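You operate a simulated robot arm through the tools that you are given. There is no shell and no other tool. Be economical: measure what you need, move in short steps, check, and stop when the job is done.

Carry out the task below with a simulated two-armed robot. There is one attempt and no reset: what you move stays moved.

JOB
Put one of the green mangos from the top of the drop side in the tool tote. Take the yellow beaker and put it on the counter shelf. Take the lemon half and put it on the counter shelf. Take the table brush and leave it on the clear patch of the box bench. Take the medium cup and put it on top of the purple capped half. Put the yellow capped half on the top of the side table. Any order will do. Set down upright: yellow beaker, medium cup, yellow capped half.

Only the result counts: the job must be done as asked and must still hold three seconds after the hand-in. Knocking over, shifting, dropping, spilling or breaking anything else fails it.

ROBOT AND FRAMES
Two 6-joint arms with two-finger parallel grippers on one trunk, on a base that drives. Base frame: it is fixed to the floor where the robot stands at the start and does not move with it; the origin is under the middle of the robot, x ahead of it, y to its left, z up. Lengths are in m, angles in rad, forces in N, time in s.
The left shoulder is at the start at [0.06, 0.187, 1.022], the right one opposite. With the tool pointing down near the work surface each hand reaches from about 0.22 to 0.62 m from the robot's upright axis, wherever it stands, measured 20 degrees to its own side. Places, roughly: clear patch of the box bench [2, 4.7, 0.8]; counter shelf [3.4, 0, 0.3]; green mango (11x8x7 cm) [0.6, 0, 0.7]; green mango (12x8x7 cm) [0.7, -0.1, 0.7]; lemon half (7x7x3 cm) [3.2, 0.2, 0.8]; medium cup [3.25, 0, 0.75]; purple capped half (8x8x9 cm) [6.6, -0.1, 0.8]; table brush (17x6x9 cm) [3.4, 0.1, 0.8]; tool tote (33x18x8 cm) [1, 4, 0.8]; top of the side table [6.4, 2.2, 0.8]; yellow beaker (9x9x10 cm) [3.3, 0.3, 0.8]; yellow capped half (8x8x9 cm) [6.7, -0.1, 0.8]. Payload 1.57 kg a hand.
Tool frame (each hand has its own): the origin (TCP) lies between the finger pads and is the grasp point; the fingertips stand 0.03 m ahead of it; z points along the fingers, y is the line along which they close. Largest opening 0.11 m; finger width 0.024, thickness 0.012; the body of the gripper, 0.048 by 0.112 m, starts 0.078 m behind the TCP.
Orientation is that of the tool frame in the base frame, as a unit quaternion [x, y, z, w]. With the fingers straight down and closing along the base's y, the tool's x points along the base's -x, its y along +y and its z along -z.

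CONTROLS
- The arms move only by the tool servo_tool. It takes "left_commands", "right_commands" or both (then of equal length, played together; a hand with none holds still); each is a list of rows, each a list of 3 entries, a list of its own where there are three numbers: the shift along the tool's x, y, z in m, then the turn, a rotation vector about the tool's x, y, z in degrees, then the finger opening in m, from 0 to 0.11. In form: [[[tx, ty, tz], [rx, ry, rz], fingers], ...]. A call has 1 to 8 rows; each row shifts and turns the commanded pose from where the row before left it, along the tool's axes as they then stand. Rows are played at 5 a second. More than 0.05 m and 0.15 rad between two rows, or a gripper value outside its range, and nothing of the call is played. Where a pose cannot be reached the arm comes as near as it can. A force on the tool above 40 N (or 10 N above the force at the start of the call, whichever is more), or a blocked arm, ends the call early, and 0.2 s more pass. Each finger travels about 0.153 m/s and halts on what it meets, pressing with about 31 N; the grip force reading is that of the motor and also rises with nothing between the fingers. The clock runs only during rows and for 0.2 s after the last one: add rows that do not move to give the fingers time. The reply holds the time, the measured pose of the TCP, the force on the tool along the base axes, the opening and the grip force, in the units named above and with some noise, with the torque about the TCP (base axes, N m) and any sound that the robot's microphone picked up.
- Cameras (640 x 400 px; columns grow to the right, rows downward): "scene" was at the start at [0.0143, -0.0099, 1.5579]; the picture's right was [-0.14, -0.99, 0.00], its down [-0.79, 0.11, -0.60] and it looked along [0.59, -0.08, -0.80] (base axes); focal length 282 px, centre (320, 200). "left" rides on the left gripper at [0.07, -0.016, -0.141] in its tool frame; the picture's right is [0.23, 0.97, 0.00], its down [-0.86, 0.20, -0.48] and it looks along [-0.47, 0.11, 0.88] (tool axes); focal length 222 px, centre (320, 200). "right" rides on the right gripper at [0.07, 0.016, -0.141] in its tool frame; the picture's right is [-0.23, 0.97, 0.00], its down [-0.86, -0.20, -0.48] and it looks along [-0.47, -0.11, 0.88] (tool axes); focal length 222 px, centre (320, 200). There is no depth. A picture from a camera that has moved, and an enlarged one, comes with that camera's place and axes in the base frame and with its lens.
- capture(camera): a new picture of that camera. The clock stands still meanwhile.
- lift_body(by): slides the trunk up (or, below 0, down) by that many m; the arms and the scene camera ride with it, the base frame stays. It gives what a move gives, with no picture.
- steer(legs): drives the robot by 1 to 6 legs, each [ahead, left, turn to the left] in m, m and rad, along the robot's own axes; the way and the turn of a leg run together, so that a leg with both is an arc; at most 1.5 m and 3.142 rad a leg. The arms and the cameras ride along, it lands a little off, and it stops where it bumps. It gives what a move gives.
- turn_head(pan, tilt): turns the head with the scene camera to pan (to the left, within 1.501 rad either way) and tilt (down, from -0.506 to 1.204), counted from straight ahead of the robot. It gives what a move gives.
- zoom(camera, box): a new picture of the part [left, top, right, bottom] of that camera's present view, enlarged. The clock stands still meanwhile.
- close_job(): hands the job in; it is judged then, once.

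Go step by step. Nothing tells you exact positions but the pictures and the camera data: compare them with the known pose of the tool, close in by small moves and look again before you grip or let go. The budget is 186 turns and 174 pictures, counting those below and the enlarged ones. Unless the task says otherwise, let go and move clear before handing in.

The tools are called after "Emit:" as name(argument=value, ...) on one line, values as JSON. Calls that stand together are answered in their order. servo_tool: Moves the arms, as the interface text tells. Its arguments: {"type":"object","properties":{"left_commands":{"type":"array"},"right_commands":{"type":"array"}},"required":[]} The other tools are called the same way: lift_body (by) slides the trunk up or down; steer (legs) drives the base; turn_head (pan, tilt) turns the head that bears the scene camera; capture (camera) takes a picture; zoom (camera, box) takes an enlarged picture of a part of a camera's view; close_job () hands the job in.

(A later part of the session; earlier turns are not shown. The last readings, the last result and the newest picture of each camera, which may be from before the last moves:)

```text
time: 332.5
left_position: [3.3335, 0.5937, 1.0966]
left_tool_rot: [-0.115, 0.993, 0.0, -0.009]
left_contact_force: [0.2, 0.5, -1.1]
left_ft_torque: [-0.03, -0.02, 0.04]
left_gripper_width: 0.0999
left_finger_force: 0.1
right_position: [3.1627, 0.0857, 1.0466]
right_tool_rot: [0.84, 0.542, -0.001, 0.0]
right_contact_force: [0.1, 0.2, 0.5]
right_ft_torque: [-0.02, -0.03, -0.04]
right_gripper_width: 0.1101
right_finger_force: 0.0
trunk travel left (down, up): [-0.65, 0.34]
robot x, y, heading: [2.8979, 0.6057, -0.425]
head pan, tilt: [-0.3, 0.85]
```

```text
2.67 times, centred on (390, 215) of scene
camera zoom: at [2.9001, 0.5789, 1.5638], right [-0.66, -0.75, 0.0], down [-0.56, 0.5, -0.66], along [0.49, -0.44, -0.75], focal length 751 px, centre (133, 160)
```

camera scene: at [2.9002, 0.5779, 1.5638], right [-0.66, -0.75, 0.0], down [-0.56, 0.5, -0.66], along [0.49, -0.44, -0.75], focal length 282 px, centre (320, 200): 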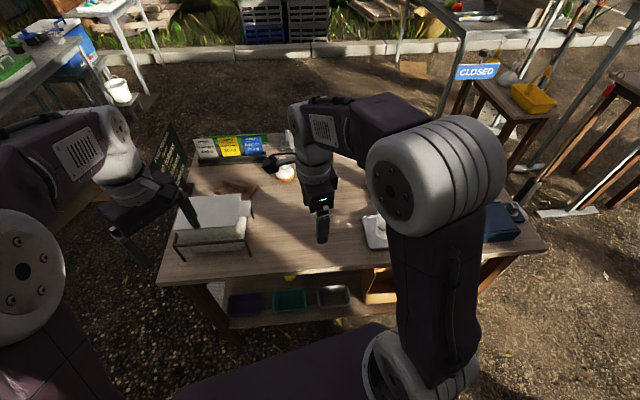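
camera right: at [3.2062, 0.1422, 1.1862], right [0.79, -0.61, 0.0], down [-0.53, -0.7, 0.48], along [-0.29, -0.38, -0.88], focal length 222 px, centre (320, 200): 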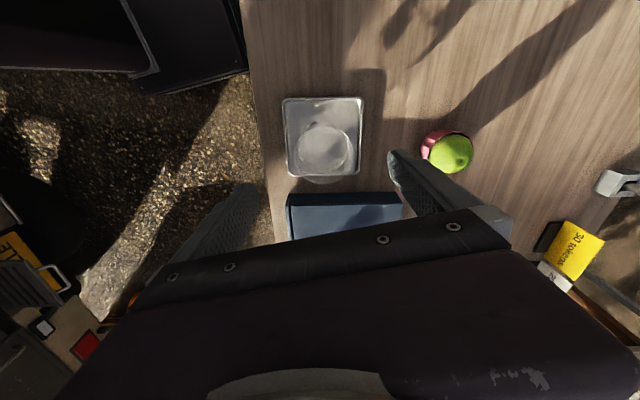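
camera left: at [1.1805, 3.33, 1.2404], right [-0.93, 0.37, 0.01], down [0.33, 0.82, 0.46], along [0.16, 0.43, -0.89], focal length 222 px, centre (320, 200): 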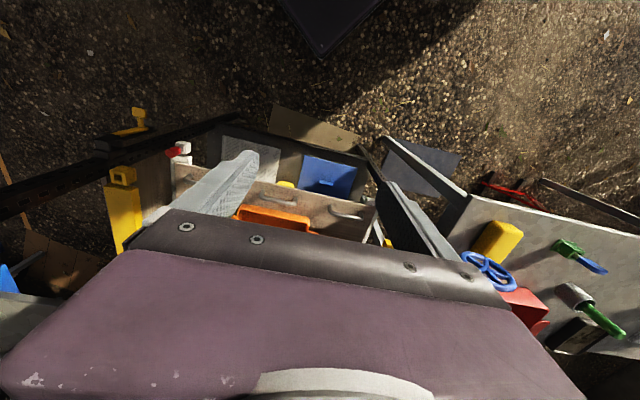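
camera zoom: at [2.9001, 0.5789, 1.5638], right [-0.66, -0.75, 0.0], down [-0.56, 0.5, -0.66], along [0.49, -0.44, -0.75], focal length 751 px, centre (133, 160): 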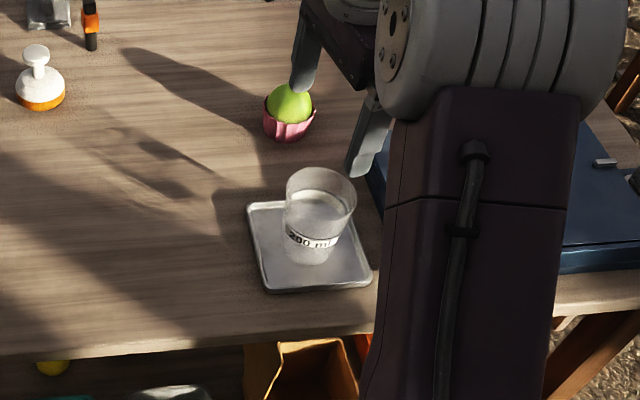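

The cup is right beneath the hand. I'll descend to just above gripping height and check.

Emit:
servo_tool(right_commands=[[[0, 0, 0.04], [0, 0, 0], 0.11], [[0, 0, 0.04], [0, 0, 0], 0.11], [[0, 0, 0.03], [0, 0, 0], 0.11], [[0, 0, 0], [0, 0, 0], 0.11]])

Emit:
capture(camera="right")

Emit:
zoom(camera="scene", box=[300, 140, 480, 290])

```text
time: 333.5
left_position: [3.3352, 0.5937, 1.0981]
left_tool_rot: [-0.114, 0.993, 0.001, -0.008]
left_contact_force: [-0.4, -1.0, 0.3]
left_ft_torque: [0.0, 0.03, -0.03]
left_gripper_width: 0.0999
left_finger_force: 0.0
right_position: [3.1618, 0.0873, 0.936]
right_tool_rot: [0.841, 0.541, 0.0, 0.0]
right_contact_force: [0.5, 0.1, -0.2]
right_ft_torque: [0.01, 0.01, -0.02]
right_gripper_width: 0.11
right_finger_force: 0.1
trunk travel left (down, up): [-0.65, 0.34]
robot x, y, heading: [2.8943, 0.6053, -0.43]
head pan, tilt: [-0.3, 0.85]
```

```text
48 pictures are left
camera right: at [3.2065, 0.1446, 1.0763], right [0.79, -0.61, 0.0], down [-0.53, -0.7, 0.48], along [-0.29, -0.38, -0.88], focal length 222 px, centre (320, 200)
```

right: 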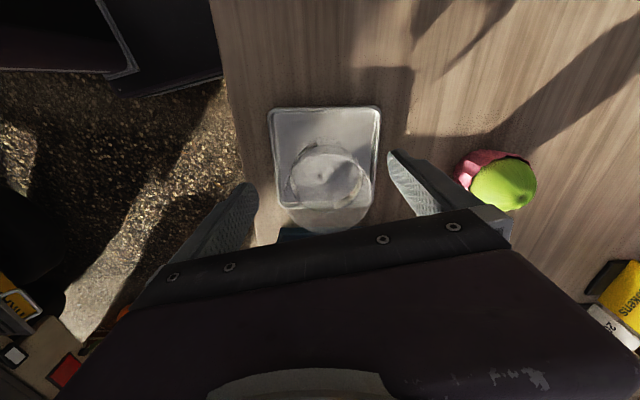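

```text
2.67 times, centred on (390, 215) of scene
camera zoom: at [2.9001, 0.5781, 1.5637], right [-0.66, -0.75, 0.0], down [-0.56, 0.5, -0.66], along [0.49, -0.44, -0.75], focal length 751 px, centre (133, 160)
```

zoom: 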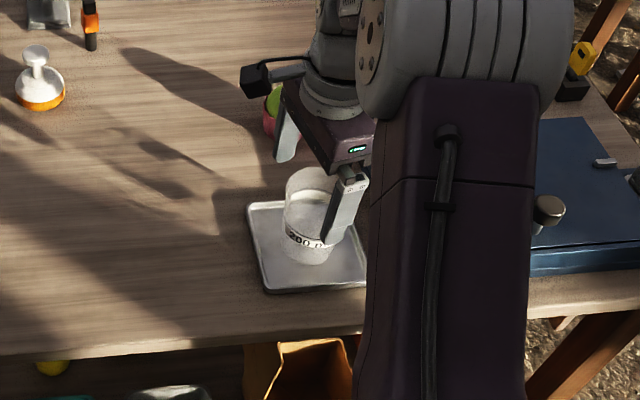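

TCP projects onto the cup's rim centre, so it's well aligned. I'll lower 5 cm and close gently.

Emit:
servo_tool(right_commands=[[[0, 0.003, 0.025], [0, 0, 0], 0.11], [[0, 0, 0.025], [0, 0, 0], 0.11], [[0, 0, 0], [0, 0, 0], 0.095], [[0, 0, 0], [0, 0, 0], 0.08], [[0, 0, 0], [0, 0, 0], 0.065], [[0, 0, 0], [0, 0, 0], 0.05], [[0, 0, 0], [0, 0, 0], 0.04], [[0, 0, 0], [0, 0, 0], 0.04]])

Emit:
capture(camera="right")

```text
time: 335.3
left_position: [3.3352, 0.5938, 1.0974]
left_tool_rot: [-0.115, 0.993, 0.001, -0.009]
left_contact_force: [-0.5, 0.8, 0.1]
left_ft_torque: [-0.03, -0.02, 0.01]
left_gripper_width: 0.1
left_finger_force: 0.1
right_position: [3.1653, 0.0847, 0.8869]
right_tool_rot: [0.84, 0.543, 0.0, 0.0]
right_contact_force: [0.3, -0.2, -0.3]
right_ft_torque: [0.0, -0.01, 0.02]
right_gripper_width: 0.0765
right_finger_force: 31.0
trunk travel left (down, up): [-0.65, 0.34]
robot x, y, heading: [2.896, 0.6026, -0.425]
head pan, tilt: [-0.3, 0.85]
```

```text
46 pictures are left
camera right: at [3.2095, 0.1417, 1.0273], right [0.79, -0.61, 0.0], down [-0.53, -0.7, 0.48], along [-0.29, -0.38, -0.88], focal length 222 px, centre (320, 200)
```

right: 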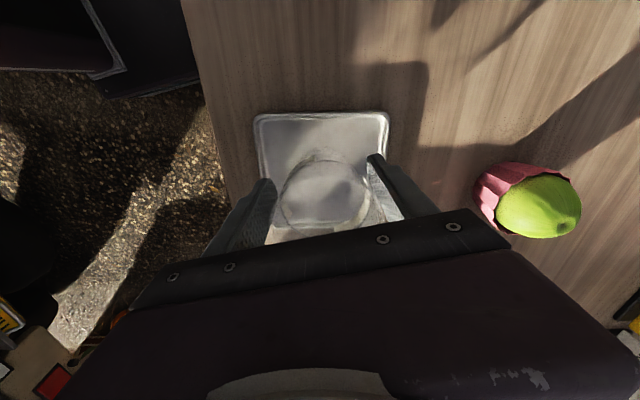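

Gripped at 0.0765 m. I'll lift slowly and check that the tray stays behind.

Emit:
servo_tool(right_commands=[[[0, 0, -0.005], [0, 0, 0], 0.03], [[0, 0, -0.01], [0, 0, 0], 0.03], [[0, 0, -0.02], [0, 0, 0], 0.03], [[0, 0, -0.03], [0, 0, 0], 0.03], [[0, 0, -0.03], [0, 0, 0], 0.03], [[0, 0, -0.04], [0, 0, 0], 0.03], [[0, 0, -0.04], [0, 0, 0], 0.03], [[0, 0, 0], [0, 0, 0], 0.03]])

Emit:
zoom(camera="scene", box=[260, 100, 500, 290])

```text
time: 337.1
left_position: [3.3337, 0.5932, 1.0972]
left_tool_rot: [-0.115, 0.993, 0.003, -0.009]
left_contact_force: [0.3, -0.3, 0.1]
left_ft_torque: [-0.01, -0.01, 0.0]
left_gripper_width: 0.0999
left_finger_force: 0.1
right_position: [3.1681, 0.0829, 1.0626]
right_tool_rot: [0.841, 0.542, 0.0, 0.0]
right_contact_force: [-0.2, -0.1, -0.3]
right_ft_torque: [0.02, -0.01, -0.01]
right_gripper_width: 0.0759
right_finger_force: 31.1
trunk travel left (down, up): [-0.65, 0.34]
robot x, y, heading: [2.8923, 0.6098, -0.424]
head pan, tilt: [-0.3, 0.85]
```

```text
2.11 times, centred on (380, 195) of scene
camera zoom: at [2.9005, 0.5774, 1.5637], right [-0.66, -0.75, 0.0], down [-0.56, 0.5, -0.66], along [0.49, -0.44, -0.75], focal length 593 px, centre (194, 210)
```

zoom: 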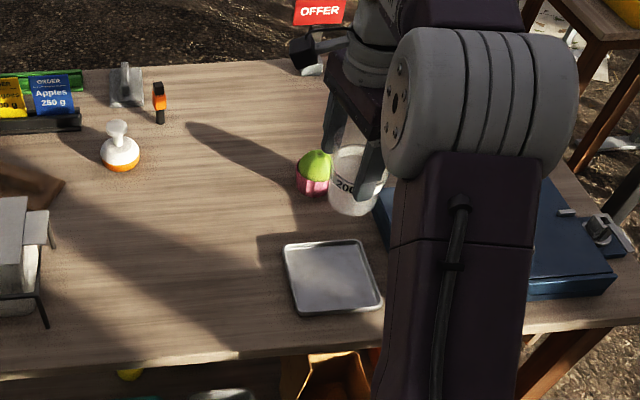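

The cup is held and the tray stayed. I'll draw the hand in, turn, leave through the gap and drive toward the white table in the east.

Emit:
servo_tool(right_commands=[[[0.04, -0.012, -0.01], [0, 0, 0], 0.03], [[0.04, -0.012, -0.01], [0, 0, 0], 0.03], [[0.04, -0.012, -0.01], [0, 0, 0], 0.03], [[0.04, -0.012, 0], [0, 0, 0], 0.03], [[0.04, -0.012, 0], [0, 0, 0], 0.03]])

Emit:
steer(legs=[[0, 0, 1.32], [0.92, -0.02, 0], [0, 0, -1.55], [1.4, 0, 0]])

Emit:
turn_head(pan=0.45, tilt=0.4)

Emit:
capture(camera="scene")

```text
time: 338.3
left_position: [3.3347, 0.5941, 1.0963]
left_tool_rot: [-0.115, 0.993, 0.001, -0.009]
left_contact_force: [0.3, -0.6, -0.3]
left_ft_torque: [-0.01, -0.01, 0.0]
left_gripper_width: 0.1001
left_finger_force: 0.1
right_position: [3.1944, 0.2916, 1.0911]
right_tool_rot: [0.84, 0.542, -0.001, 0.001]
right_contact_force: [0.2, 0.1, 0.4]
right_ft_torque: [0.01, 0.0, 0.0]
right_gripper_width: 0.0759
right_finger_force: 30.7
trunk travel left (down, up): [-0.65, 0.34]
robot x, y, heading: [2.8951, 0.6035, -0.424]
head pan, tilt: [-0.3, 0.85]
```

```text
time: 356.8
left_position: [5.0574, 0.4352, 1.0967]
left_tool_rot: [-0.024, 1.0, 0.002, -0.009]
left_contact_force: [-0.4, -0.2, 0.9]
left_ft_torque: [-0.02, 0.0, 0.02]
left_gripper_width: 0.1
left_finger_force: 0.1
right_position: [4.8644, 0.1631, 1.0909]
right_tool_rot: [0.886, 0.463, -0.001, 0.001]
right_contact_force: [0.0, -1.3, -0.5]
right_ft_torque: [0.01, 0.01, 0.01]
right_gripper_width: 0.0303
right_finger_force: 0.1
trunk travel left (down, up): [-0.65, 0.34]
robot x, y, heading: [4.6273, 0.5291, -0.611]
head pan, tilt: [-0.3, 0.85]
```

```text
time: 357.9
left_position: [5.057, 0.4362, 1.0972]
left_tool_rot: [-0.023, 1.0, 0.001, -0.009]
left_contact_force: [0.8, -0.6, 0.2]
left_ft_torque: [-0.04, 0.0, 0.03]
left_gripper_width: 0.1002
left_finger_force: 0.1
right_position: [4.8641, 0.1633, 1.0914]
right_tool_rot: [0.887, 0.462, 0.0, 0.0]
right_contact_force: [0.1, -0.2, 0.2]
right_ft_torque: [-0.05, -0.01, 0.0]
right_gripper_width: 0.0298
right_finger_force: 0.0
trunk travel left (down, up): [-0.65, 0.34]
robot x, y, heading: [4.626, 0.5226, -0.608]
head pan, tilt: [0.45, 0.4]
```

```text
44 pictures are left
camera scene: at [4.6708, 0.5468, 1.6028], right [-0.16, -0.99, 0.0], down [-0.38, 0.06, -0.92], along [0.91, -0.15, -0.39], focal length 282 px, centre (320, 200)
```

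scene: 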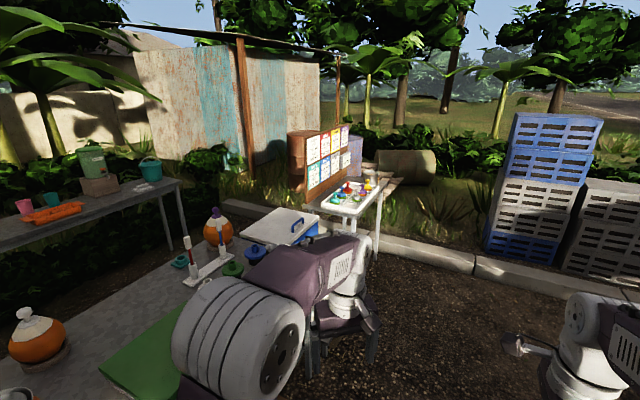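

The right gripper has closed to 0.03 m, so the cup has slipped out along the way. I must find it; I'll turn round clockwise to look back along my path.

Emit:
steer(legs=[[0, 0, -2.4]])

Emit:
turn_head(pan=-0.3, tilt=0.5)

Emit:
capture(camera="scene")

```text
time: 364.0
left_position: [4.2488, 0.3067, 1.0968]
left_tool_rot: [0.924, 0.381, 0.008, -0.002]
left_contact_force: [0.4, 0.7, 0.1]
left_ft_torque: [0.01, 0.0, -0.01]
left_gripper_width: 0.1
left_finger_force: 0.1
right_position: [4.208, 0.6381, 1.0908]
right_tool_rot: [0.751, -0.661, -0.001, -0.001]
right_contact_force: [-0.6, 0.4, 0.3]
right_ft_torque: [0.0, 0.0, 0.02]
right_gripper_width: 0.0298
right_finger_force: 0.1
trunk travel left (down, up): [-0.65, 0.34]
robot x, y, heading: [4.6272, 0.5286, -3.015]
head pan, tilt: [0.45, 0.4]
```

```text
time: 365.1
left_position: [4.2476, 0.3064, 1.0974]
left_tool_rot: [0.925, 0.381, 0.009, -0.001]
left_contact_force: [-0.1, 0.2, 0.2]
left_ft_torque: [-0.01, 0.0, 0.02]
left_gripper_width: 0.0999
left_finger_force: 0.1
right_position: [4.2082, 0.6374, 1.0905]
right_tool_rot: [0.75, -0.662, 0.0, -0.001]
right_contact_force: [0.8, 0.3, 0.5]
right_ft_torque: [0.0, 0.01, 0.0]
right_gripper_width: 0.0298
right_finger_force: 0.0
trunk travel left (down, up): [-0.65, 0.34]
robot x, y, heading: [4.6299, 0.5277, -3.014]
head pan, tilt: [-0.3, 0.499]
```

```text
43 pictures are left
camera scene: at [4.5983, 0.5505, 1.5937], right [0.17, 0.98, 0.0], down [0.47, -0.08, -0.88], along [-0.86, 0.15, -0.48], focal length 282 px, centre (320, 200)
```

scene: 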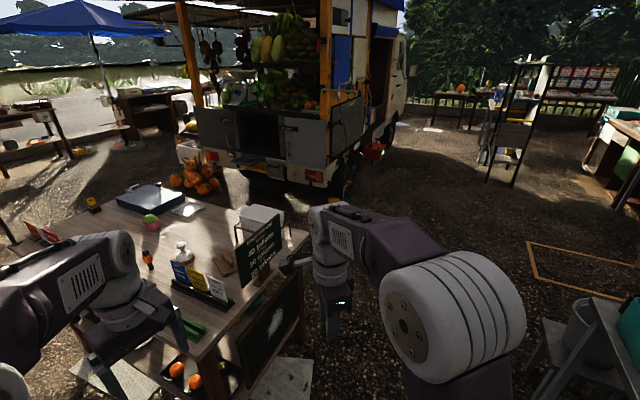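

I'll enlarge the counter and the ground on my path to search for the cup.

Emit:
zoom(camera="scene", box=[80, 150, 360, 330])

Emit:
zoom(camera="scene", box=[300, 130, 580, 310])

```text
2.22 times, centred on (220, 240) of scene
camera zoom: at [4.5983, 0.5505, 1.5937], right [0.17, 0.98, 0.0], down [0.47, -0.08, -0.88], along [-0.86, 0.15, -0.48], focal length 626 px, centre (542, 111)
```

zoom: 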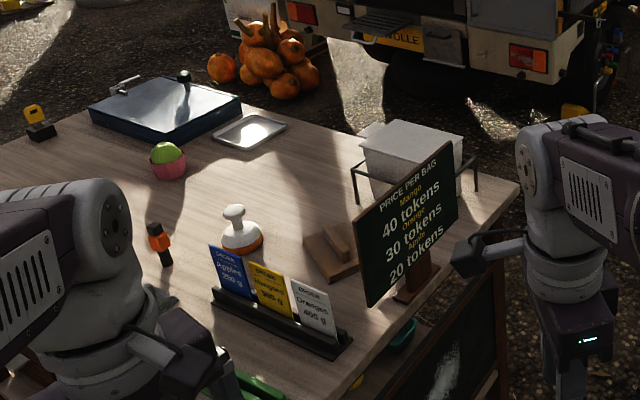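

```text
2.22 times, centred on (440, 220) of scene
camera zoom: at [4.5983, 0.5505, 1.5937], right [0.17, 0.98, 0.0], down [0.47, -0.08, -0.88], along [-0.86, 0.15, -0.48], focal length 626 px, centre (53, 156)
```

zoom: 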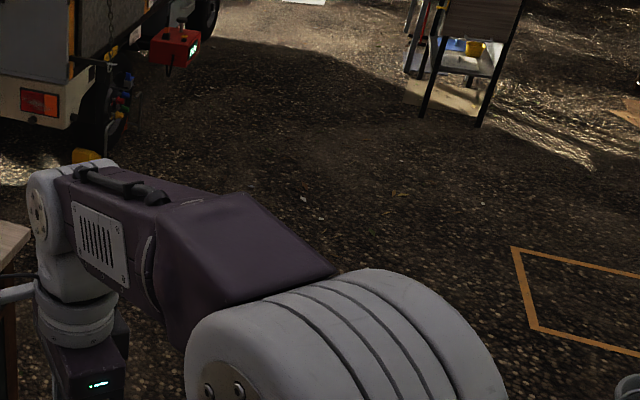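

The cup isn't on the counter top. My right arm hides the ground on the path, so I'll pull it aside and look downward.

Emit:
servo_tool(right_commands=[[[-0.03, -0.033, 0], [0, 0, 0], 0.1], [[-0.03, -0.033, 0], [0, 0, 0], 0.1], [[-0.03, -0.033, 0], [0, 0, 0], 0.1], [[-0.03, -0.033, 0], [0, 0, 0], 0.1], [[-0.03, -0.033, 0], [0, 0, 0], 0.1]])

Emit:
turn_head(pan=-0.15, tilt=0.65)

Emit:
capture(camera="scene")

Emit:
capture(camera="right")

```text
time: 366.3
left_position: [4.2497, 0.3078, 1.0975]
left_tool_rot: [0.925, 0.381, 0.008, -0.001]
left_contact_force: [-0.5, -0.7, 1.1]
left_ft_torque: [-0.02, 0.0, -0.02]
left_gripper_width: 0.0999
left_finger_force: 0.1
right_position: [4.3532, 0.8075, 1.0911]
right_tool_rot: [0.751, -0.661, 0.0, 0.0]
right_contact_force: [-0.6, 0.1, 0.4]
right_ft_torque: [0.0, 0.04, 0.01]
right_gripper_width: 0.1
right_finger_force: 0.1
trunk travel left (down, up): [-0.65, 0.34]
robot x, y, heading: [4.6259, 0.5282, -3.016]
head pan, tilt: [-0.3, 0.499]
```

```text
time: 367.0
left_position: [4.2477, 0.3053, 1.0983]
left_tool_rot: [0.925, 0.38, 0.009, -0.002]
left_contact_force: [0.1, 0.4, 0.4]
left_ft_torque: [-0.03, 0.03, 0.0]
left_gripper_width: 0.0999
left_finger_force: 0.0
right_position: [4.3532, 0.8058, 1.0902]
right_tool_rot: [0.75, -0.662, 0.0, 0.0]
right_contact_force: [-1.2, -0.2, -0.2]
right_ft_torque: [-0.05, 0.02, 0.01]
right_gripper_width: 0.1002
right_finger_force: 0.2
trunk travel left (down, up): [-0.65, 0.34]
robot x, y, heading: [4.6274, 0.5265, -3.016]
head pan, tilt: [-0.15, 0.649]
```

```text
40 pictures are left
camera scene: at [4.601, 0.537, 1.5804], right [0.02, 1.0, 0.0], down [0.6, -0.01, -0.8], along [-0.8, 0.02, -0.6], focal length 282 px, centre (320, 200)
```

scene: 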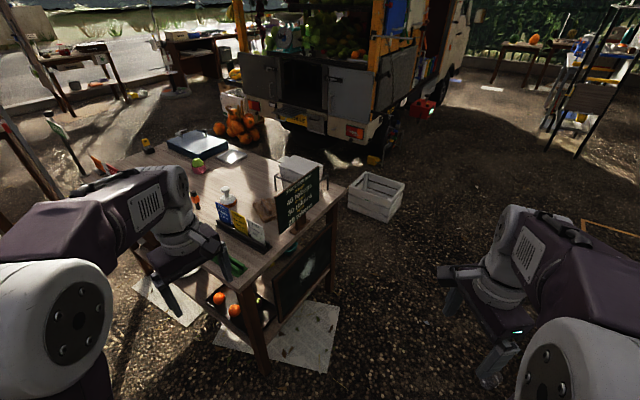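

```text
39 pictures are left
camera right: at [4.3452, 0.735, 1.2309], right [-0.99, 0.1, 0.0], down [0.09, 0.87, 0.48], along [0.05, 0.48, -0.88], focal length 222 px, centre (320, 200)
```

right: 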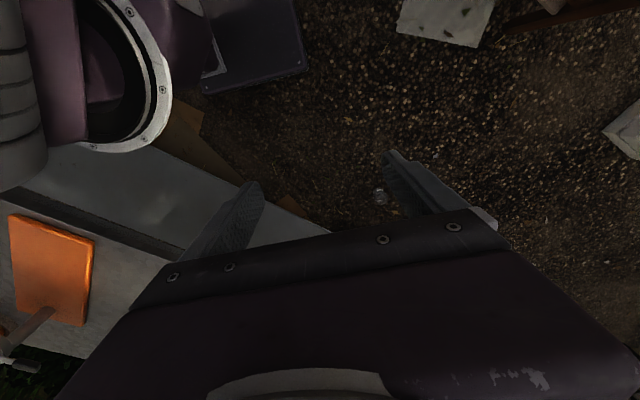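

In the right wrist view there's a small shiny object on the ground near (4.05, 1.39). I'll enlarge it.

Emit:
zoom(camera="right", box=[340, 160, 420, 220])

Emit:
zoom(camera="scene", box=[400, 210, 520, 330])

```text
6.67 times, centred on (380, 190) of right
camera zoom: at [4.3452, 0.735, 1.2309], right [-0.99, 0.1, 0.0], down [0.09, 0.87, 0.48], along [0.05, 0.48, -0.88], focal length 1481 px, centre (-80, 267)
```

zoom: 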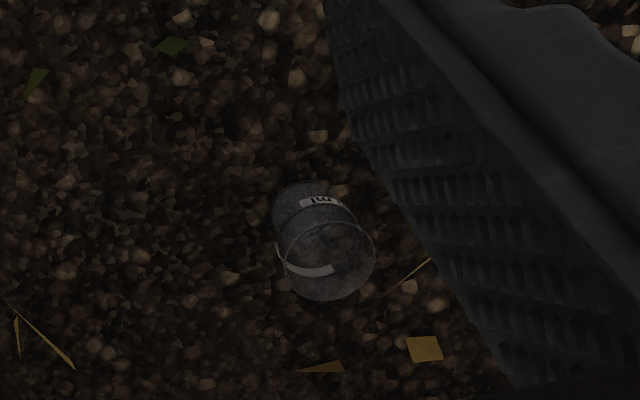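

```text
3.33 times, centred on (460, 270) of scene
camera zoom: at [4.601, 0.537, 1.5804], right [0.02, 1.0, 0.0], down [0.6, -0.01, -0.8], along [-0.8, 0.02, -0.6], focal length 938 px, centre (-147, -33)
```

zoom: 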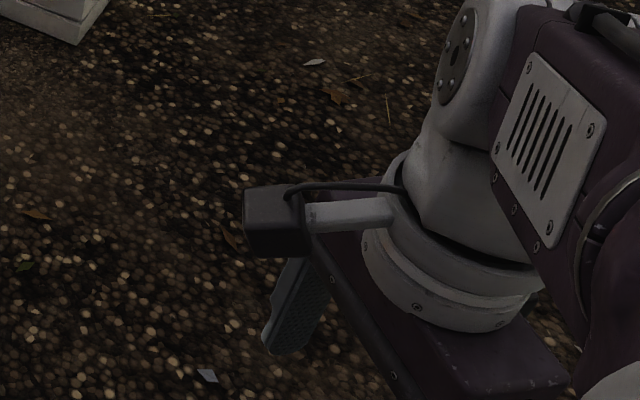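

The cup is standing upright and whole on the ground at about (4.06, 1.384). I'll drive round to its west side, facing it, to pick it up.

Emit:
steer(legs=[[0, 0, -0.64], [0.72, 0, 0], [0.52, 0, 0], [0, 0, -2.23]])

Emit:
turn_head(pan=-0.1, tilt=1.0)

Emit:
capture(camera="scene")

```text
time: 380.5
left_position: [3.8733, 1.4476, 1.0974]
left_tool_rot: [-0.503, 0.864, -0.003, -0.008]
left_contact_force: [0.5, -0.1, -0.3]
left_ft_torque: [0.0, 0.01, 0.0]
left_gripper_width: 0.1001
left_finger_force: 0.1
right_position: [3.9065, 0.94, 1.0907]
right_tool_rot: [0.554, 0.833, 0.0, -0.001]
right_contact_force: [0.3, -0.1, 1.4]
right_ft_torque: [0.03, -0.01, 0.01]
right_gripper_width: 0.1001
right_finger_force: 0.0
trunk travel left (down, up): [-0.65, 0.34]
robot x, y, heading: [3.5655, 1.1322, 0.397]
head pan, tilt: [-0.15, 0.649]
```

```text
time: 381.4
left_position: [3.8736, 1.4485, 1.0975]
left_tool_rot: [-0.503, 0.864, -0.003, -0.009]
left_contact_force: [-0.5, -0.2, -0.2]
left_ft_torque: [0.03, 0.0, 0.0]
left_gripper_width: 0.0999
left_finger_force: 0.1
right_position: [3.9073, 0.9393, 1.0905]
right_tool_rot: [0.553, 0.833, 0.0, 0.0]
right_contact_force: [-0.1, 0.1, 0.1]
right_ft_torque: [-0.01, -0.01, 0.05]
right_gripper_width: 0.1001
right_finger_force: 0.1
trunk travel left (down, up): [-0.65, 0.34]
robot x, y, heading: [3.5664, 1.1315, 0.393]
head pan, tilt: [-0.099, 1.0]
```

```text
36 pictures are left
camera scene: at [3.5792, 1.1323, 1.5527], right [0.29, -0.96, 0.0], down [-0.8, -0.25, -0.54], along [0.52, 0.16, -0.84], focal length 282 px, centre (320, 200)
```

scene: 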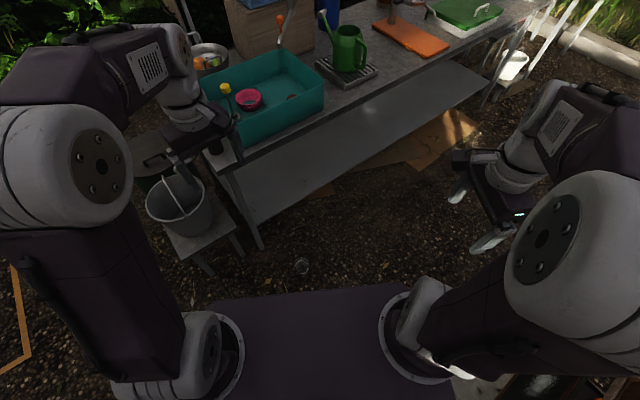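

The cup stands at about (4.07, 1.381), near a stool. I'll tuck the left hand away from the stool, turn a little toward the cup and lower the trunk.

Emit:
servo_tool(left_commands=[[[0.013, 0.0375, 0], [0, 0, 0], 0.1], [[0.013, 0.0375, 0], [0, 0, 0], 0.1], [[0.013, 0.0375, 0], [0, 0, 0], 0.1], [[0.013, 0.0375, 0], [0, 0, 0], 0.1], [[0.013, 0.0375, 0], [0, 0, 0], 0.1], [[0.013, 0.0375, 0], [0, 0, 0], 0.1]])

Emit:
steer(legs=[[0, 0, 0.3]])

Emit:
lift_body(by=-0.35)

Emit:
lift_body(by=-0.28)

Emit:
capture(camera="scene")

```text
time: 382.8
left_position: [3.6387, 1.4935, 1.1005]
left_tool_rot: [-0.501, 0.865, -0.004, -0.01]
left_contact_force: [-0.2, 0.0, -0.1]
left_ft_torque: [0.01, 0.0, -0.05]
left_gripper_width: 0.1001
left_finger_force: 0.1
left hand out of reach, approached as far as the arm can: row 6
right_position: [3.9071, 0.9383, 1.092]
right_tool_rot: [0.554, 0.833, 0.001, 0.0]
right_contact_force: [0.8, -0.4, 0.5]
right_ft_torque: [0.01, 0.0, 0.03]
right_gripper_width: 0.1
right_finger_force: 0.2
trunk travel left (down, up): [-0.65, 0.34]
robot x, y, heading: [3.5659, 1.1351, 0.393]
head pan, tilt: [-0.099, 1.0]
```

```text
time: 384.1
left_position: [3.5289, 1.4991, 1.1007]
left_tool_rot: [-0.627, 0.779, -0.005, -0.01]
left_contact_force: [-0.2, -0.4, 0.1]
left_ft_torque: [-0.01, 0.03, -0.01]
left_gripper_width: 0.1003
left_finger_force: 0.1
right_position: [3.9493, 1.0489, 1.0915]
right_tool_rot: [0.421, 0.907, 0.0, 0.0]
right_contact_force: [-0.5, 1.0, -0.4]
right_ft_torque: [-0.01, 0.0, 0.01]
right_gripper_width: 0.1002
right_finger_force: 0.1
trunk travel left (down, up): [-0.65, 0.34]
robot x, y, heading: [3.5646, 1.1354, 0.698]
head pan, tilt: [-0.099, 1.0]
```

```text
time: 387.6
left_position: [3.5279, 1.4984, 0.7517]
left_tool_rot: [-0.627, 0.779, -0.005, -0.01]
left_contact_force: [0.3, 0.7, 0.3]
left_ft_torque: [-0.01, 0.0, 0.0]
left_gripper_width: 0.0999
left_finger_force: 0.1
right_position: [3.9504, 1.0483, 0.7406]
right_tool_rot: [0.421, 0.907, 0.0, -0.001]
right_contact_force: [-0.7, -0.3, 0.7]
right_ft_torque: [-0.01, -0.03, 0.0]
right_gripper_width: 0.1
right_finger_force: 0.2
trunk travel left (down, up): [-0.3, 0.69]
robot x, y, heading: [3.5671, 1.133, 0.701]
head pan, tilt: [-0.099, 1.0]
```

```text
time: 390.4
left_position: [3.5293, 1.4981, 0.4702]
left_tool_rot: [-0.627, 0.779, -0.005, -0.009]
left_contact_force: [-0.1, -0.3, 0.1]
left_ft_torque: [0.01, 0.01, -0.02]
left_gripper_width: 0.1001
left_finger_force: 0.1
right_position: [3.9491, 1.0489, 0.4603]
right_tool_rot: [0.421, 0.907, 0.0, 0.0]
right_contact_force: [-0.5, 0.2, -0.1]
right_ft_torque: [0.01, -0.01, -0.01]
right_gripper_width: 0.0998
right_finger_force: 0.1
trunk travel left (down, up): [-0.02, 0.97]
robot x, y, heading: [3.5673, 1.1333, 0.698]
head pan, tilt: [-0.099, 1.0]
```

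```text
35 pictures are left
camera scene: at [3.5793, 1.1358, 0.9227], right [0.57, -0.82, 0.0], down [-0.69, -0.48, -0.54], along [0.45, 0.31, -0.84], focal length 282 px, centre (320, 200)
```

scene: 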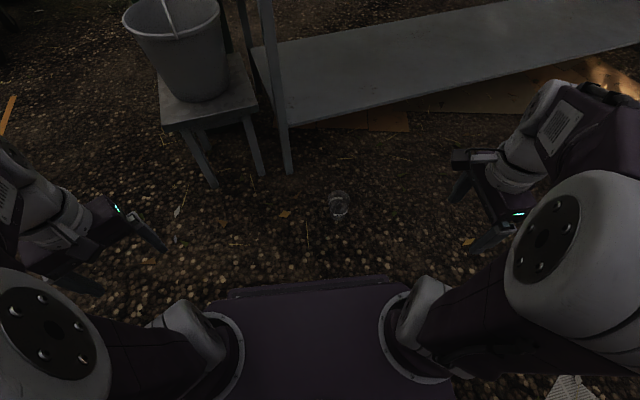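

The cup is at (4.06, 1.383) with 25 cm to the table's shelf. I'll bring the right hand above it.

Emit:
servo_tool(right_commands=[[[0.0231, 0.0375, 0], [0, 0, 0], 0.11], [[0.0231, 0.0375, 0], [0, 0, 0], 0.11], [[0.0231, 0.0375, 0], [0, 0, 0], 0.11], [[0.0231, 0.0375, 0], [0, 0, 0], 0.11], [[0.0231, 0.0375, 0], [0, 0, 0], 0.11], [[0.0231, 0.0375, 0], [0, 0, 0], 0.11], [[0.0231, 0.0375, 0], [0, 0, 0], 0.11], [[0.0231, 0.0375, 0], [0, 0, 0], 0.11]])

Emit:
servo_tool(right_commands=[[[0, 0, 0.04], [0, 0, 0], 0.11], [[0, 0, 0.04], [0, 0, 0], 0.11], [[0, 0, 0.04], [0, 0, 0], 0.11], [[0, 0, 0.04], [0, 0, 0], 0.11], [[0, 0, 0.03], [0, 0, 0], 0.11], [[0, 0, 0], [0, 0, 0], 0.11]])

Emit:
capture(camera="right")

Emit:
zoom(camera="scene", box=[250, 120, 430, 270])

```text
time: 392.2
left_position: [3.5286, 1.4995, 0.4706]
left_tool_rot: [-0.627, 0.779, -0.005, -0.009]
left_contact_force: [0.2, 0.8, 0.7]
left_ft_torque: [0.04, -0.02, -0.03]
left_gripper_width: 0.1003
left_finger_force: 0.1
right_position: [4.06, 1.3845, 0.4594]
right_tool_rot: [0.421, 0.907, -0.001, 0.0]
right_contact_force: [0.4, 0.0, 0.8]
right_ft_torque: [0.01, 0.01, 0.05]
right_gripper_width: 0.11
right_finger_force: 0.0
trunk travel left (down, up): [-0.02, 0.97]
robot x, y, heading: [3.5663, 1.1326, 0.7]
head pan, tilt: [-0.099, 1.0]
```

```text
time: 393.6
left_position: [3.5287, 1.4992, 0.4699]
left_tool_rot: [-0.627, 0.779, -0.006, -0.009]
left_contact_force: [-0.1, -0.2, -0.1]
left_ft_torque: [0.01, 0.02, 0.02]
left_gripper_width: 0.1002
left_finger_force: 0.1
right_position: [4.0606, 1.385, 0.2705]
right_tool_rot: [0.421, 0.907, -0.001, 0.0]
right_contact_force: [0.3, 1.0, 0.1]
right_ft_torque: [-0.03, 0.02, -0.01]
right_gripper_width: 0.1101
right_finger_force: 0.2
trunk travel left (down, up): [-0.02, 0.97]
robot x, y, heading: [3.5676, 1.1347, 0.699]
head pan, tilt: [-0.099, 1.0]
```

```text
34 pictures are left
camera right: at [4.0293, 1.4484, 0.4105], right [0.89, 0.45, 0.0], down [0.4, -0.78, 0.48], along [0.22, -0.43, -0.88], focal length 222 px, centre (320, 200)
```

right: 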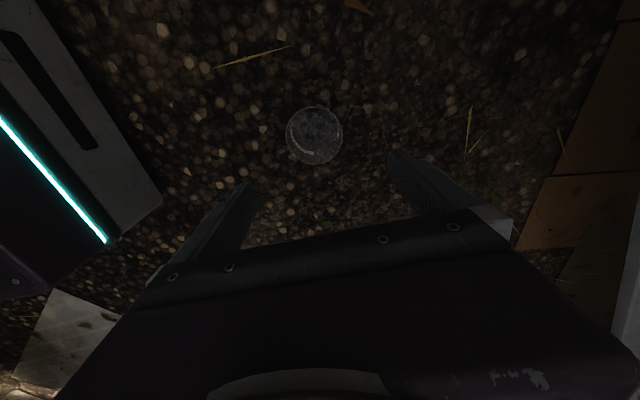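

```text
2.67 times, centred on (340, 195) of scene
camera zoom: at [3.5794, 1.1359, 0.9226], right [0.57, -0.82, 0.0], down [-0.69, -0.48, -0.54], along [0.45, 0.31, -0.84], focal length 751 px, centre (267, 213)
```

zoom: 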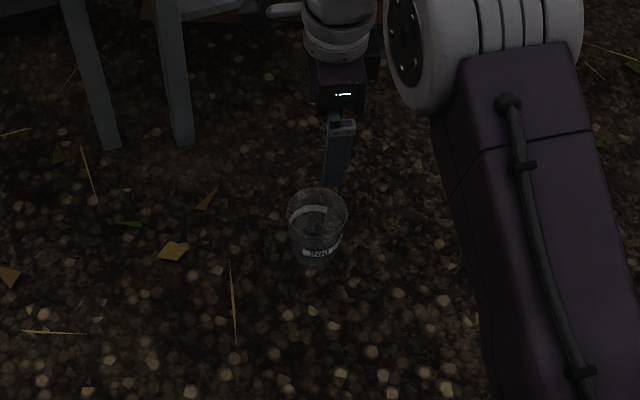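

The cup is centred within 5 mm. I'll go down to mid-height of the cup and close.

Emit:
servo_tool(right_commands=[[[0.003, -0.002, 0.04], [0, 0, 0], 0.11], [[0, 0, 0.04], [0, 0, 0], 0.11], [[0, 0, 0.04], [0, 0, 0], 0.11], [[0, 0, 0.04], [0, 0, 0], 0.11], [[0, 0, 0.035], [0, 0, 0], 0.11], [[0, 0, 0.018], [0, 0, 0], 0.11], [[0, 0, 0], [0, 0, 0], 0.11]])

Emit:
capture(camera="right")

```text
time: 395.2
left_position: [3.5288, 1.4992, 0.4699]
left_tool_rot: [-0.627, 0.779, -0.005, -0.009]
left_contact_force: [0.0, 0.0, -0.1]
left_ft_torque: [0.01, -0.06, 0.0]
left_gripper_width: 0.1002
left_finger_force: 0.0
right_position: [4.0545, 1.385, 0.058]
right_tool_rot: [0.422, 0.907, 0.0, 0.0]
right_contact_force: [0.7, 0.7, 1.1]
right_ft_torque: [0.01, 0.03, 0.01]
right_gripper_width: 0.11
right_finger_force: 0.2
trunk travel left (down, up): [-0.02, 0.97]
robot x, y, heading: [3.568, 1.1341, 0.699]
head pan, tilt: [-0.099, 1.0]
```

```text
32 pictures are left
camera right: at [4.0233, 1.4491, 0.1977], right [0.89, 0.45, 0.0], down [0.4, -0.78, 0.48], along [0.22, -0.43, -0.88], focal length 222 px, centre (320, 200)
```

right: 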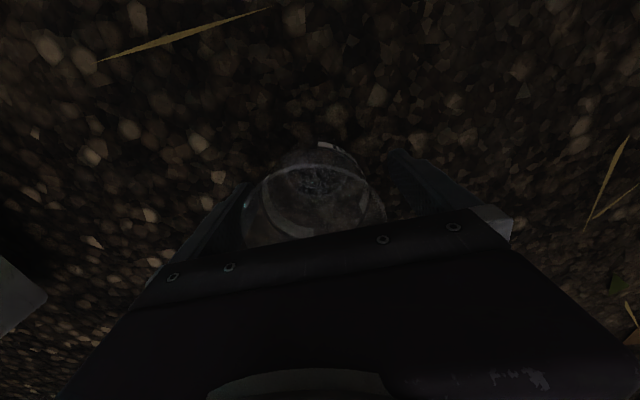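

The cup is between the fingers. Closing and lifting a little.

Emit:
servo_tool(right_commands=[[[0, 0, 0], [0, 0, 0], 0.09], [[0, 0, 0], [0, 0, 0], 0.075], [[0, 0, 0], [0, 0, 0], 0.06], [[0, 0, 0], [0, 0, 0], 0.04], [[0, 0, 0], [0, 0, 0], 0.0], [[0, 0, 0], [0, 0, 0], 0.0]])

Emit:
servo_tool(right_commands=[[[0, 0, -0.01], [0, 0, 0], 0.0], [[0, 0, -0.02], [0, 0, 0], 0.0], [[0, 0, -0.03], [0, 0, 0], 0.0], [[0, 0, -0.04], [0, 0, 0], 0.0], [[0, 0, -0.04], [0, 0, 0], 0.0], [[0, 0, -0.04], [0, 0, 0], 0.0], [[0, 0, -0.04], [0, 0, 0], 0.0], [[0, 0, 0], [0, 0, 0], 0.0]])

Emit:
zoom(camera="scene", box=[250, 80, 430, 230])

```text
time: 396.6
left_position: [3.5302, 1.4988, 0.4701]
left_tool_rot: [-0.627, 0.779, -0.005, -0.01]
left_contact_force: [0.0, -0.4, -0.5]
left_ft_torque: [0.01, -0.02, 0.02]
left_gripper_width: 0.1
left_finger_force: 0.1
right_position: [4.0552, 1.3859, 0.0572]
right_tool_rot: [0.42, 0.907, 0.0, 0.0]
right_contact_force: [0.1, -0.1, 0.0]
right_ft_torque: [0.01, 0.01, -0.01]
right_gripper_width: 0.0776
right_finger_force: 31.1
trunk travel left (down, up): [-0.02, 0.97]
robot x, y, heading: [3.5684, 1.1361, 0.695]
head pan, tilt: [-0.099, 1.0]
```

```text
time: 398.4
left_position: [3.5288, 1.4992, 0.4709]
left_tool_rot: [-0.627, 0.779, -0.006, -0.009]
left_contact_force: [-0.5, -0.3, 0.5]
left_ft_torque: [0.01, 0.0, 0.04]
left_gripper_width: 0.0999
left_finger_force: 0.1
right_position: [4.0583, 1.3868, 0.2777]
right_tool_rot: [0.42, 0.907, 0.0, 0.0]
right_contact_force: [-0.7, 0.4, -0.4]
right_ft_torque: [-0.02, 0.01, 0.0]
right_gripper_width: 0.0778
right_finger_force: 31.1
trunk travel left (down, up): [-0.02, 0.97]
robot x, y, heading: [3.5662, 1.1355, 0.697]
head pan, tilt: [-0.099, 1.0]
```

```text
2.67 times, centred on (340, 155) of scene
camera zoom: at [3.5794, 1.1358, 0.9226], right [0.57, -0.82, 0.0], down [-0.69, -0.48, -0.54], along [0.45, 0.31, -0.84], focal length 751 px, centre (267, 320)
```

zoom: 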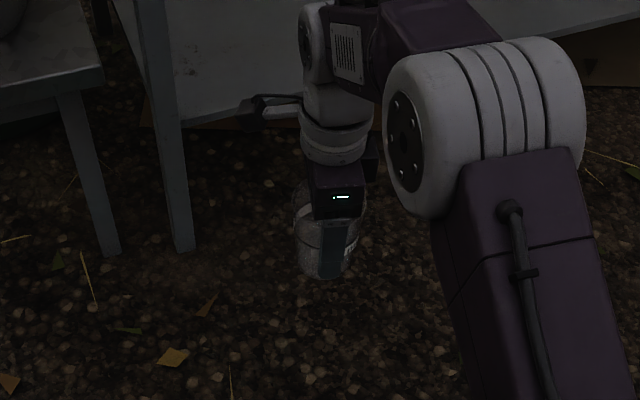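

The cup is held, centred in the fingers. I'll draw it in toward the robot, then raise the trunk.

Emit:
servo_tool(right_commands=[[[0, -0.03, -0.02], [0, 0, 0], 0.0], [[0, -0.03, -0.02], [0, 0, 0], 0.0], [[0, -0.03, -0.02], [0, 0, 0], 0.0], [[0, -0.03, -0.02], [0, 0, 0], 0.0], [[0, -0.03, -0.02], [0, 0, 0], 0.0], [[0, -0.02, -0.02], [0, 0, 0], 0.0], [[0, 0, 0], [0, 0, 0], 0.0]])

Emit:
lift_body(by=0.35)

Emit:
lift_body(by=0.28)

Emit:
steer(legs=[[0, 0, -0.4]])

```text
time: 400.0
left_position: [3.5293, 1.4979, 0.4707]
left_tool_rot: [-0.627, 0.779, -0.005, -0.009]
left_contact_force: [0.6, 0.0, -0.6]
left_ft_torque: [0.02, 0.02, 0.03]
left_gripper_width: 0.1002
left_finger_force: 0.0
right_position: [3.9262, 1.277, 0.3968]
right_tool_rot: [0.421, 0.907, 0.0, 0.0]
right_contact_force: [-0.9, -0.9, 0.1]
right_ft_torque: [0.03, -0.01, -0.01]
right_gripper_width: 0.0778
right_finger_force: 31.0
trunk travel left (down, up): [-0.02, 0.97]
robot x, y, heading: [3.5656, 1.1343, 0.701]
head pan, tilt: [-0.099, 1.0]
```

```text
time: 403.4
left_position: [3.5293, 1.499, 0.8201]
left_tool_rot: [-0.627, 0.779, -0.005, -0.01]
left_contact_force: [-0.1, 0.4, -0.8]
left_ft_torque: [0.02, 0.02, 0.02]
left_gripper_width: 0.1
left_finger_force: 0.0
right_position: [3.9271, 1.2751, 0.7466]
right_tool_rot: [0.421, 0.907, 0.0, 0.0]
right_contact_force: [-0.4, -0.2, -0.4]
right_ft_torque: [0.02, -0.01, 0.04]
right_gripper_width: 0.0777
right_finger_force: 31.1
trunk travel left (down, up): [-0.37, 0.62]
robot x, y, heading: [3.5647, 1.1356, 0.701]
head pan, tilt: [-0.099, 1.0]
```

```text
time: 406.2
left_position: [3.5301, 1.498, 1.1007]
left_tool_rot: [-0.627, 0.779, -0.005, -0.01]
left_contact_force: [-0.2, -0.4, 0.2]
left_ft_torque: [0.0, 0.0, 0.01]
left_gripper_width: 0.1
left_finger_force: 0.1
right_position: [3.927, 1.275, 1.0273]
right_tool_rot: [0.421, 0.907, 0.0, 0.0]
right_contact_force: [0.0, 0.6, -1.7]
right_ft_torque: [0.0, -0.01, 0.0]
right_gripper_width: 0.0776
right_finger_force: 30.7
trunk travel left (down, up): [-0.65, 0.34]
robot x, y, heading: [3.5676, 1.1365, 0.696]
head pan, tilt: [-0.099, 1.0]
```

```text
time: 407.8
left_position: [3.6731, 1.4841, 1.1012]
left_tool_rot: [-0.461, 0.887, -0.004, -0.011]
left_contact_force: [0.5, 1.1, -0.4]
left_ft_torque: [-0.03, -0.01, 0.0]
left_gripper_width: 0.0996
left_finger_force: 0.1
right_position: [3.954, 1.1245, 1.0261]
right_tool_rot: [0.592, 0.806, 0.0, 0.0]
right_contact_force: [-0.4, 0.2, 0.1]
right_ft_torque: [0.0, 0.0, 0.02]
right_gripper_width: 0.0778
right_finger_force: 31.0
trunk travel left (down, up): [-0.65, 0.34]
robot x, y, heading: [3.5694, 1.133, 0.306]
head pan, tilt: [-0.099, 1.0]
```

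The cup is still firmly held. I'll continue with gentler, shorter turns and drive east.

Emit:
steer(legs=[[0, 0, -0.28], [0, 0, -0.28], [0, 0, -0.28]])

Emit:
steer(legs=[[0.6, 0, 0], [0.6, 0, 0]])

Emit:
steer(legs=[[0.6, 0, 0.2], [0.3, 0, 0.2]])

Emit:
turn_head(pan=0.35, tilt=0.5)

Emit:
capture(camera="scene")

```text
time: 411.0
left_position: [3.9001, 1.288, 1.1006]
left_tool_rot: [-0.056, 0.998, 0.001, -0.011]
left_contact_force: [1.0, 0.2, 0.7]
left_ft_torque: [0.01, 0.01, 0.0]
left_gripper_width: 0.1002
left_finger_force: 0.0
right_position: [3.8158, 0.8386, 1.0262]
right_tool_rot: [0.871, 0.492, -0.001, 0.0]
right_contact_force: [-0.6, -0.9, 0.1]
right_ft_torque: [-0.01, -0.04, 0.02]
right_gripper_width: 0.0776
right_finger_force: 31.2
trunk travel left (down, up): [-0.65, 0.34]
robot x, y, heading: [3.5663, 1.1337, -0.545]
head pan, tilt: [-0.099, 1.0]
```

```text
time: 417.4
left_position: [4.9216, 0.677, 1.1008]
left_tool_rot: [-0.061, 0.998, 0.001, -0.01]
left_contact_force: [0.0, 0.7, -0.4]
left_ft_torque: [0.0, -0.01, -0.04]
left_gripper_width: 0.1002
left_finger_force: 0.0
right_position: [4.8423, 0.2276, 1.0258]
right_tool_rot: [0.869, 0.495, 0.0, 0.0]
right_contact_force: [0.3, 1.4, 0.2]
right_ft_torque: [0.0, -0.01, 0.02]
right_gripper_width: 0.0778
right_finger_force: 31.2
trunk travel left (down, up): [-0.65, 0.34]
robot x, y, heading: [4.5861, 0.5201, -0.533]
head pan, tilt: [-0.099, 1.0]
```

```text
time: 422.4
left_position: [5.6692, 0.4767, 1.1007]
left_tool_rot: [-0.259, 0.966, -0.001, -0.009]
left_contact_force: [-0.1, 0.2, -0.4]
left_ft_torque: [-0.01, -0.01, 0.01]
left_gripper_width: 0.1
left_finger_force: 0.0
right_position: [5.7703, 0.0332, 1.0264]
right_tool_rot: [0.752, 0.659, 0.0, 0.0]
right_contact_force: [-0.3, 0.0, -0.2]
right_ft_torque: [0.0, 0.01, 0.03]
right_gripper_width: 0.0776
right_finger_force: 30.8
trunk travel left (down, up): [-0.65, 0.34]
robot x, y, heading: [5.4254, 0.2035, -0.128]
head pan, tilt: [-0.099, 1.0]
```

```text
time: 423.3
left_position: [5.668, 0.4766, 1.1002]
left_tool_rot: [-0.259, 0.966, -0.001, -0.01]
left_contact_force: [-0.5, -0.5, 0.7]
left_ft_torque: [-0.03, -0.01, 0.01]
left_gripper_width: 0.1001
left_finger_force: 0.0
right_position: [5.7708, 0.0331, 1.0259]
right_tool_rot: [0.752, 0.66, 0.0, 0.0]
right_contact_force: [-0.5, -0.1, -1.4]
right_ft_torque: [0.02, -0.04, 0.02]
right_gripper_width: 0.0778
right_finger_force: 31.3
trunk travel left (down, up): [-0.65, 0.34]
robot x, y, heading: [5.4209, 0.202, -0.128]
head pan, tilt: [0.351, 0.499]
```

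```text
30 pictures are left
camera scene: at [5.4548, 0.2316, 1.5936], right [0.22, -0.98, 0.0], down [-0.47, -0.1, -0.88], along [0.86, 0.19, -0.48], focal length 282 px, centre (320, 200)
```

scene: 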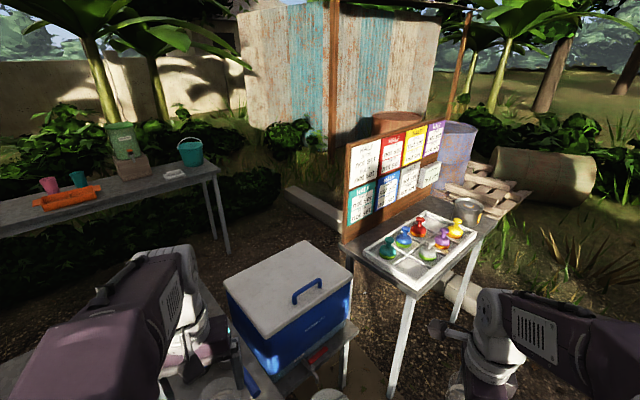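

Cup still held. The white table carries a tray with small coloured bottles; I'll enlarge it to find the purple and yellow capped halves.

Emit:
zoom(camera="scene", box=[350, 190, 500, 290])

```text
4.00 times, centred on (425, 240) of scene
camera zoom: at [5.4548, 0.2316, 1.5936], right [0.22, -0.98, 0.0], down [-0.47, -0.1, -0.88], along [0.86, 0.19, -0.48], focal length 1126 px, centre (-100, 40)
```

zoom: 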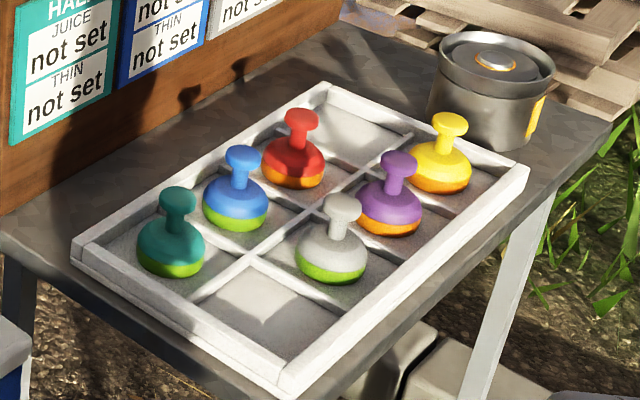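

The purple-capped half's knob is near (6.58,-0.08) in a divided tray close to the table's south-west edge. I'll drive round to that side and turn gently toward it.

Emit:
steer(legs=[[0.466, -0.646, 0], [0, 0, 0.26], [0, 0, 0.26], [0, 0, 0.26], [0, 0, 0.26]])

Emit:
steer(legs=[[0.25, -0.2, 0]])

Emit:
turn_head(pan=0.0, tilt=0.75)

Emit:
capture(camera="scene")

```text
time: 431.1
left_position: [5.7098, -0.1459, 1.1007]
left_tool_rot: [-0.706, 0.708, -0.007, -0.008]
left_contact_force: [0.9, 0.4, -0.1]
left_ft_torque: [-0.04, -0.03, 0.01]
left_gripper_width: 0.0997
left_finger_force: 0.1
right_position: [6.1446, -0.2804, 1.0264]
right_tool_rot: [0.322, 0.947, 0.001, 0.001]
right_contact_force: [0.7, -0.1, 0.2]
right_ft_torque: [0.0, 0.02, 0.04]
right_gripper_width: 0.0775
right_finger_force: 31.6
trunk travel left (down, up): [-0.65, 0.34]
robot x, y, heading: [5.8218, -0.4919, 0.911]
head pan, tilt: [0.351, 0.499]
```

```text
time: 433.3
left_position: [6.02, -0.0727, 1.1001]
left_tool_rot: [-0.705, 0.709, -0.006, -0.007]
left_contact_force: [-0.4, 0.8, 0.4]
left_ft_torque: [0.03, -0.03, -0.03]
left_gripper_width: 0.1
left_finger_force: 0.1
right_position: [6.4558, -0.2095, 1.0269]
right_tool_rot: [0.325, 0.946, 0.0, 0.001]
right_contact_force: [0.2, 0.3, 0.4]
right_ft_torque: [0.0, -0.01, 0.02]
right_gripper_width: 0.0777
right_finger_force: 31.2
trunk travel left (down, up): [-0.65, 0.34]
robot x, y, heading: [6.1357, -0.4207, 0.912]
head pan, tilt: [0.351, 0.499]
```

```text
time: 434.1
left_position: [6.0188, -0.0735, 1.0994]
left_tool_rot: [-0.705, 0.709, -0.006, -0.009]
left_contact_force: [-0.7, 0.3, 0.0]
left_ft_torque: [0.02, 0.02, 0.04]
left_gripper_width: 0.1001
left_finger_force: 0.0
right_position: [6.4547, -0.2095, 1.0269]
right_tool_rot: [0.326, 0.945, 0.0, 0.002]
right_contact_force: [0.5, -0.1, 0.0]
right_ft_torque: [0.0, 0.01, -0.01]
right_gripper_width: 0.0776
right_finger_force: 30.8
trunk travel left (down, up): [-0.65, 0.34]
robot x, y, heading: [6.133, -0.419, 0.91]
head pan, tilt: [0.0, 0.75]
```

```text
28 pictures are left
camera scene: at [6.1464, -0.4026, 1.5718], right [0.79, -0.61, 0.0], down [-0.42, -0.54, -0.73], along [0.45, 0.58, -0.68], focal length 282 px, centre (320, 200)
```

scene: 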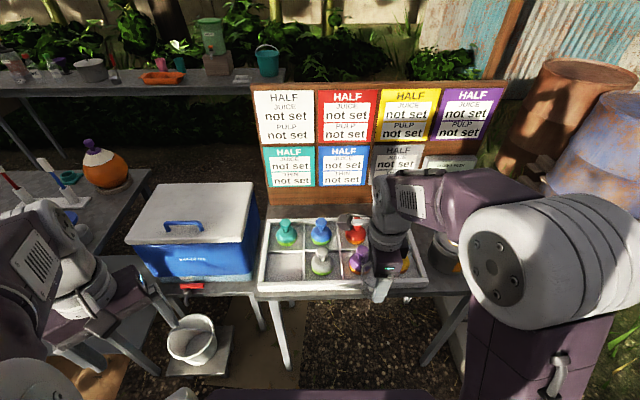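

The tray is right before me. I'll enlarge it for a precise fix on the purple knob, and use the right wrist camera too.

Emit:
zoom(camera="scene", box=[300, 200, 440, 300])

Emit:
capture(camera="right")

```text
4.00 times, centred on (370, 250) of scene
camera zoom: at [6.1464, -0.4026, 1.5718], right [0.79, -0.61, 0.0], down [-0.42, -0.54, -0.73], along [0.45, 0.58, -0.68], focal length 1126 px, centre (120, 0)
```

zoom: 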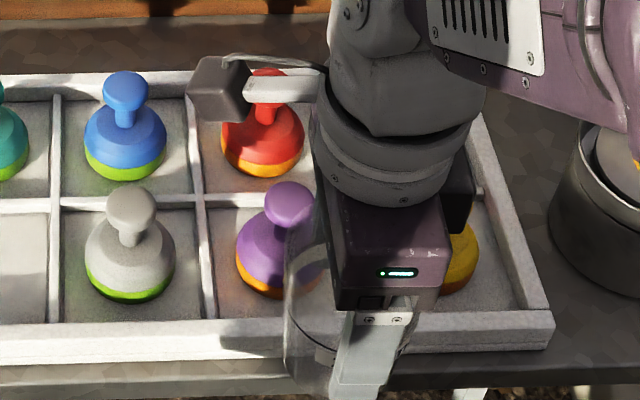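

```text
26 pictures are left
camera right: at [6.4102, -0.1534, 1.1669], right [0.78, 0.63, 0.0], down [0.55, -0.68, 0.48], along [0.3, -0.37, -0.88], focal length 222 px, centre (320, 200)
```

right: 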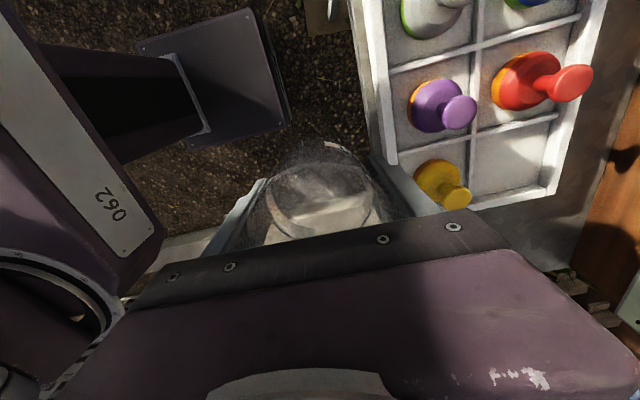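

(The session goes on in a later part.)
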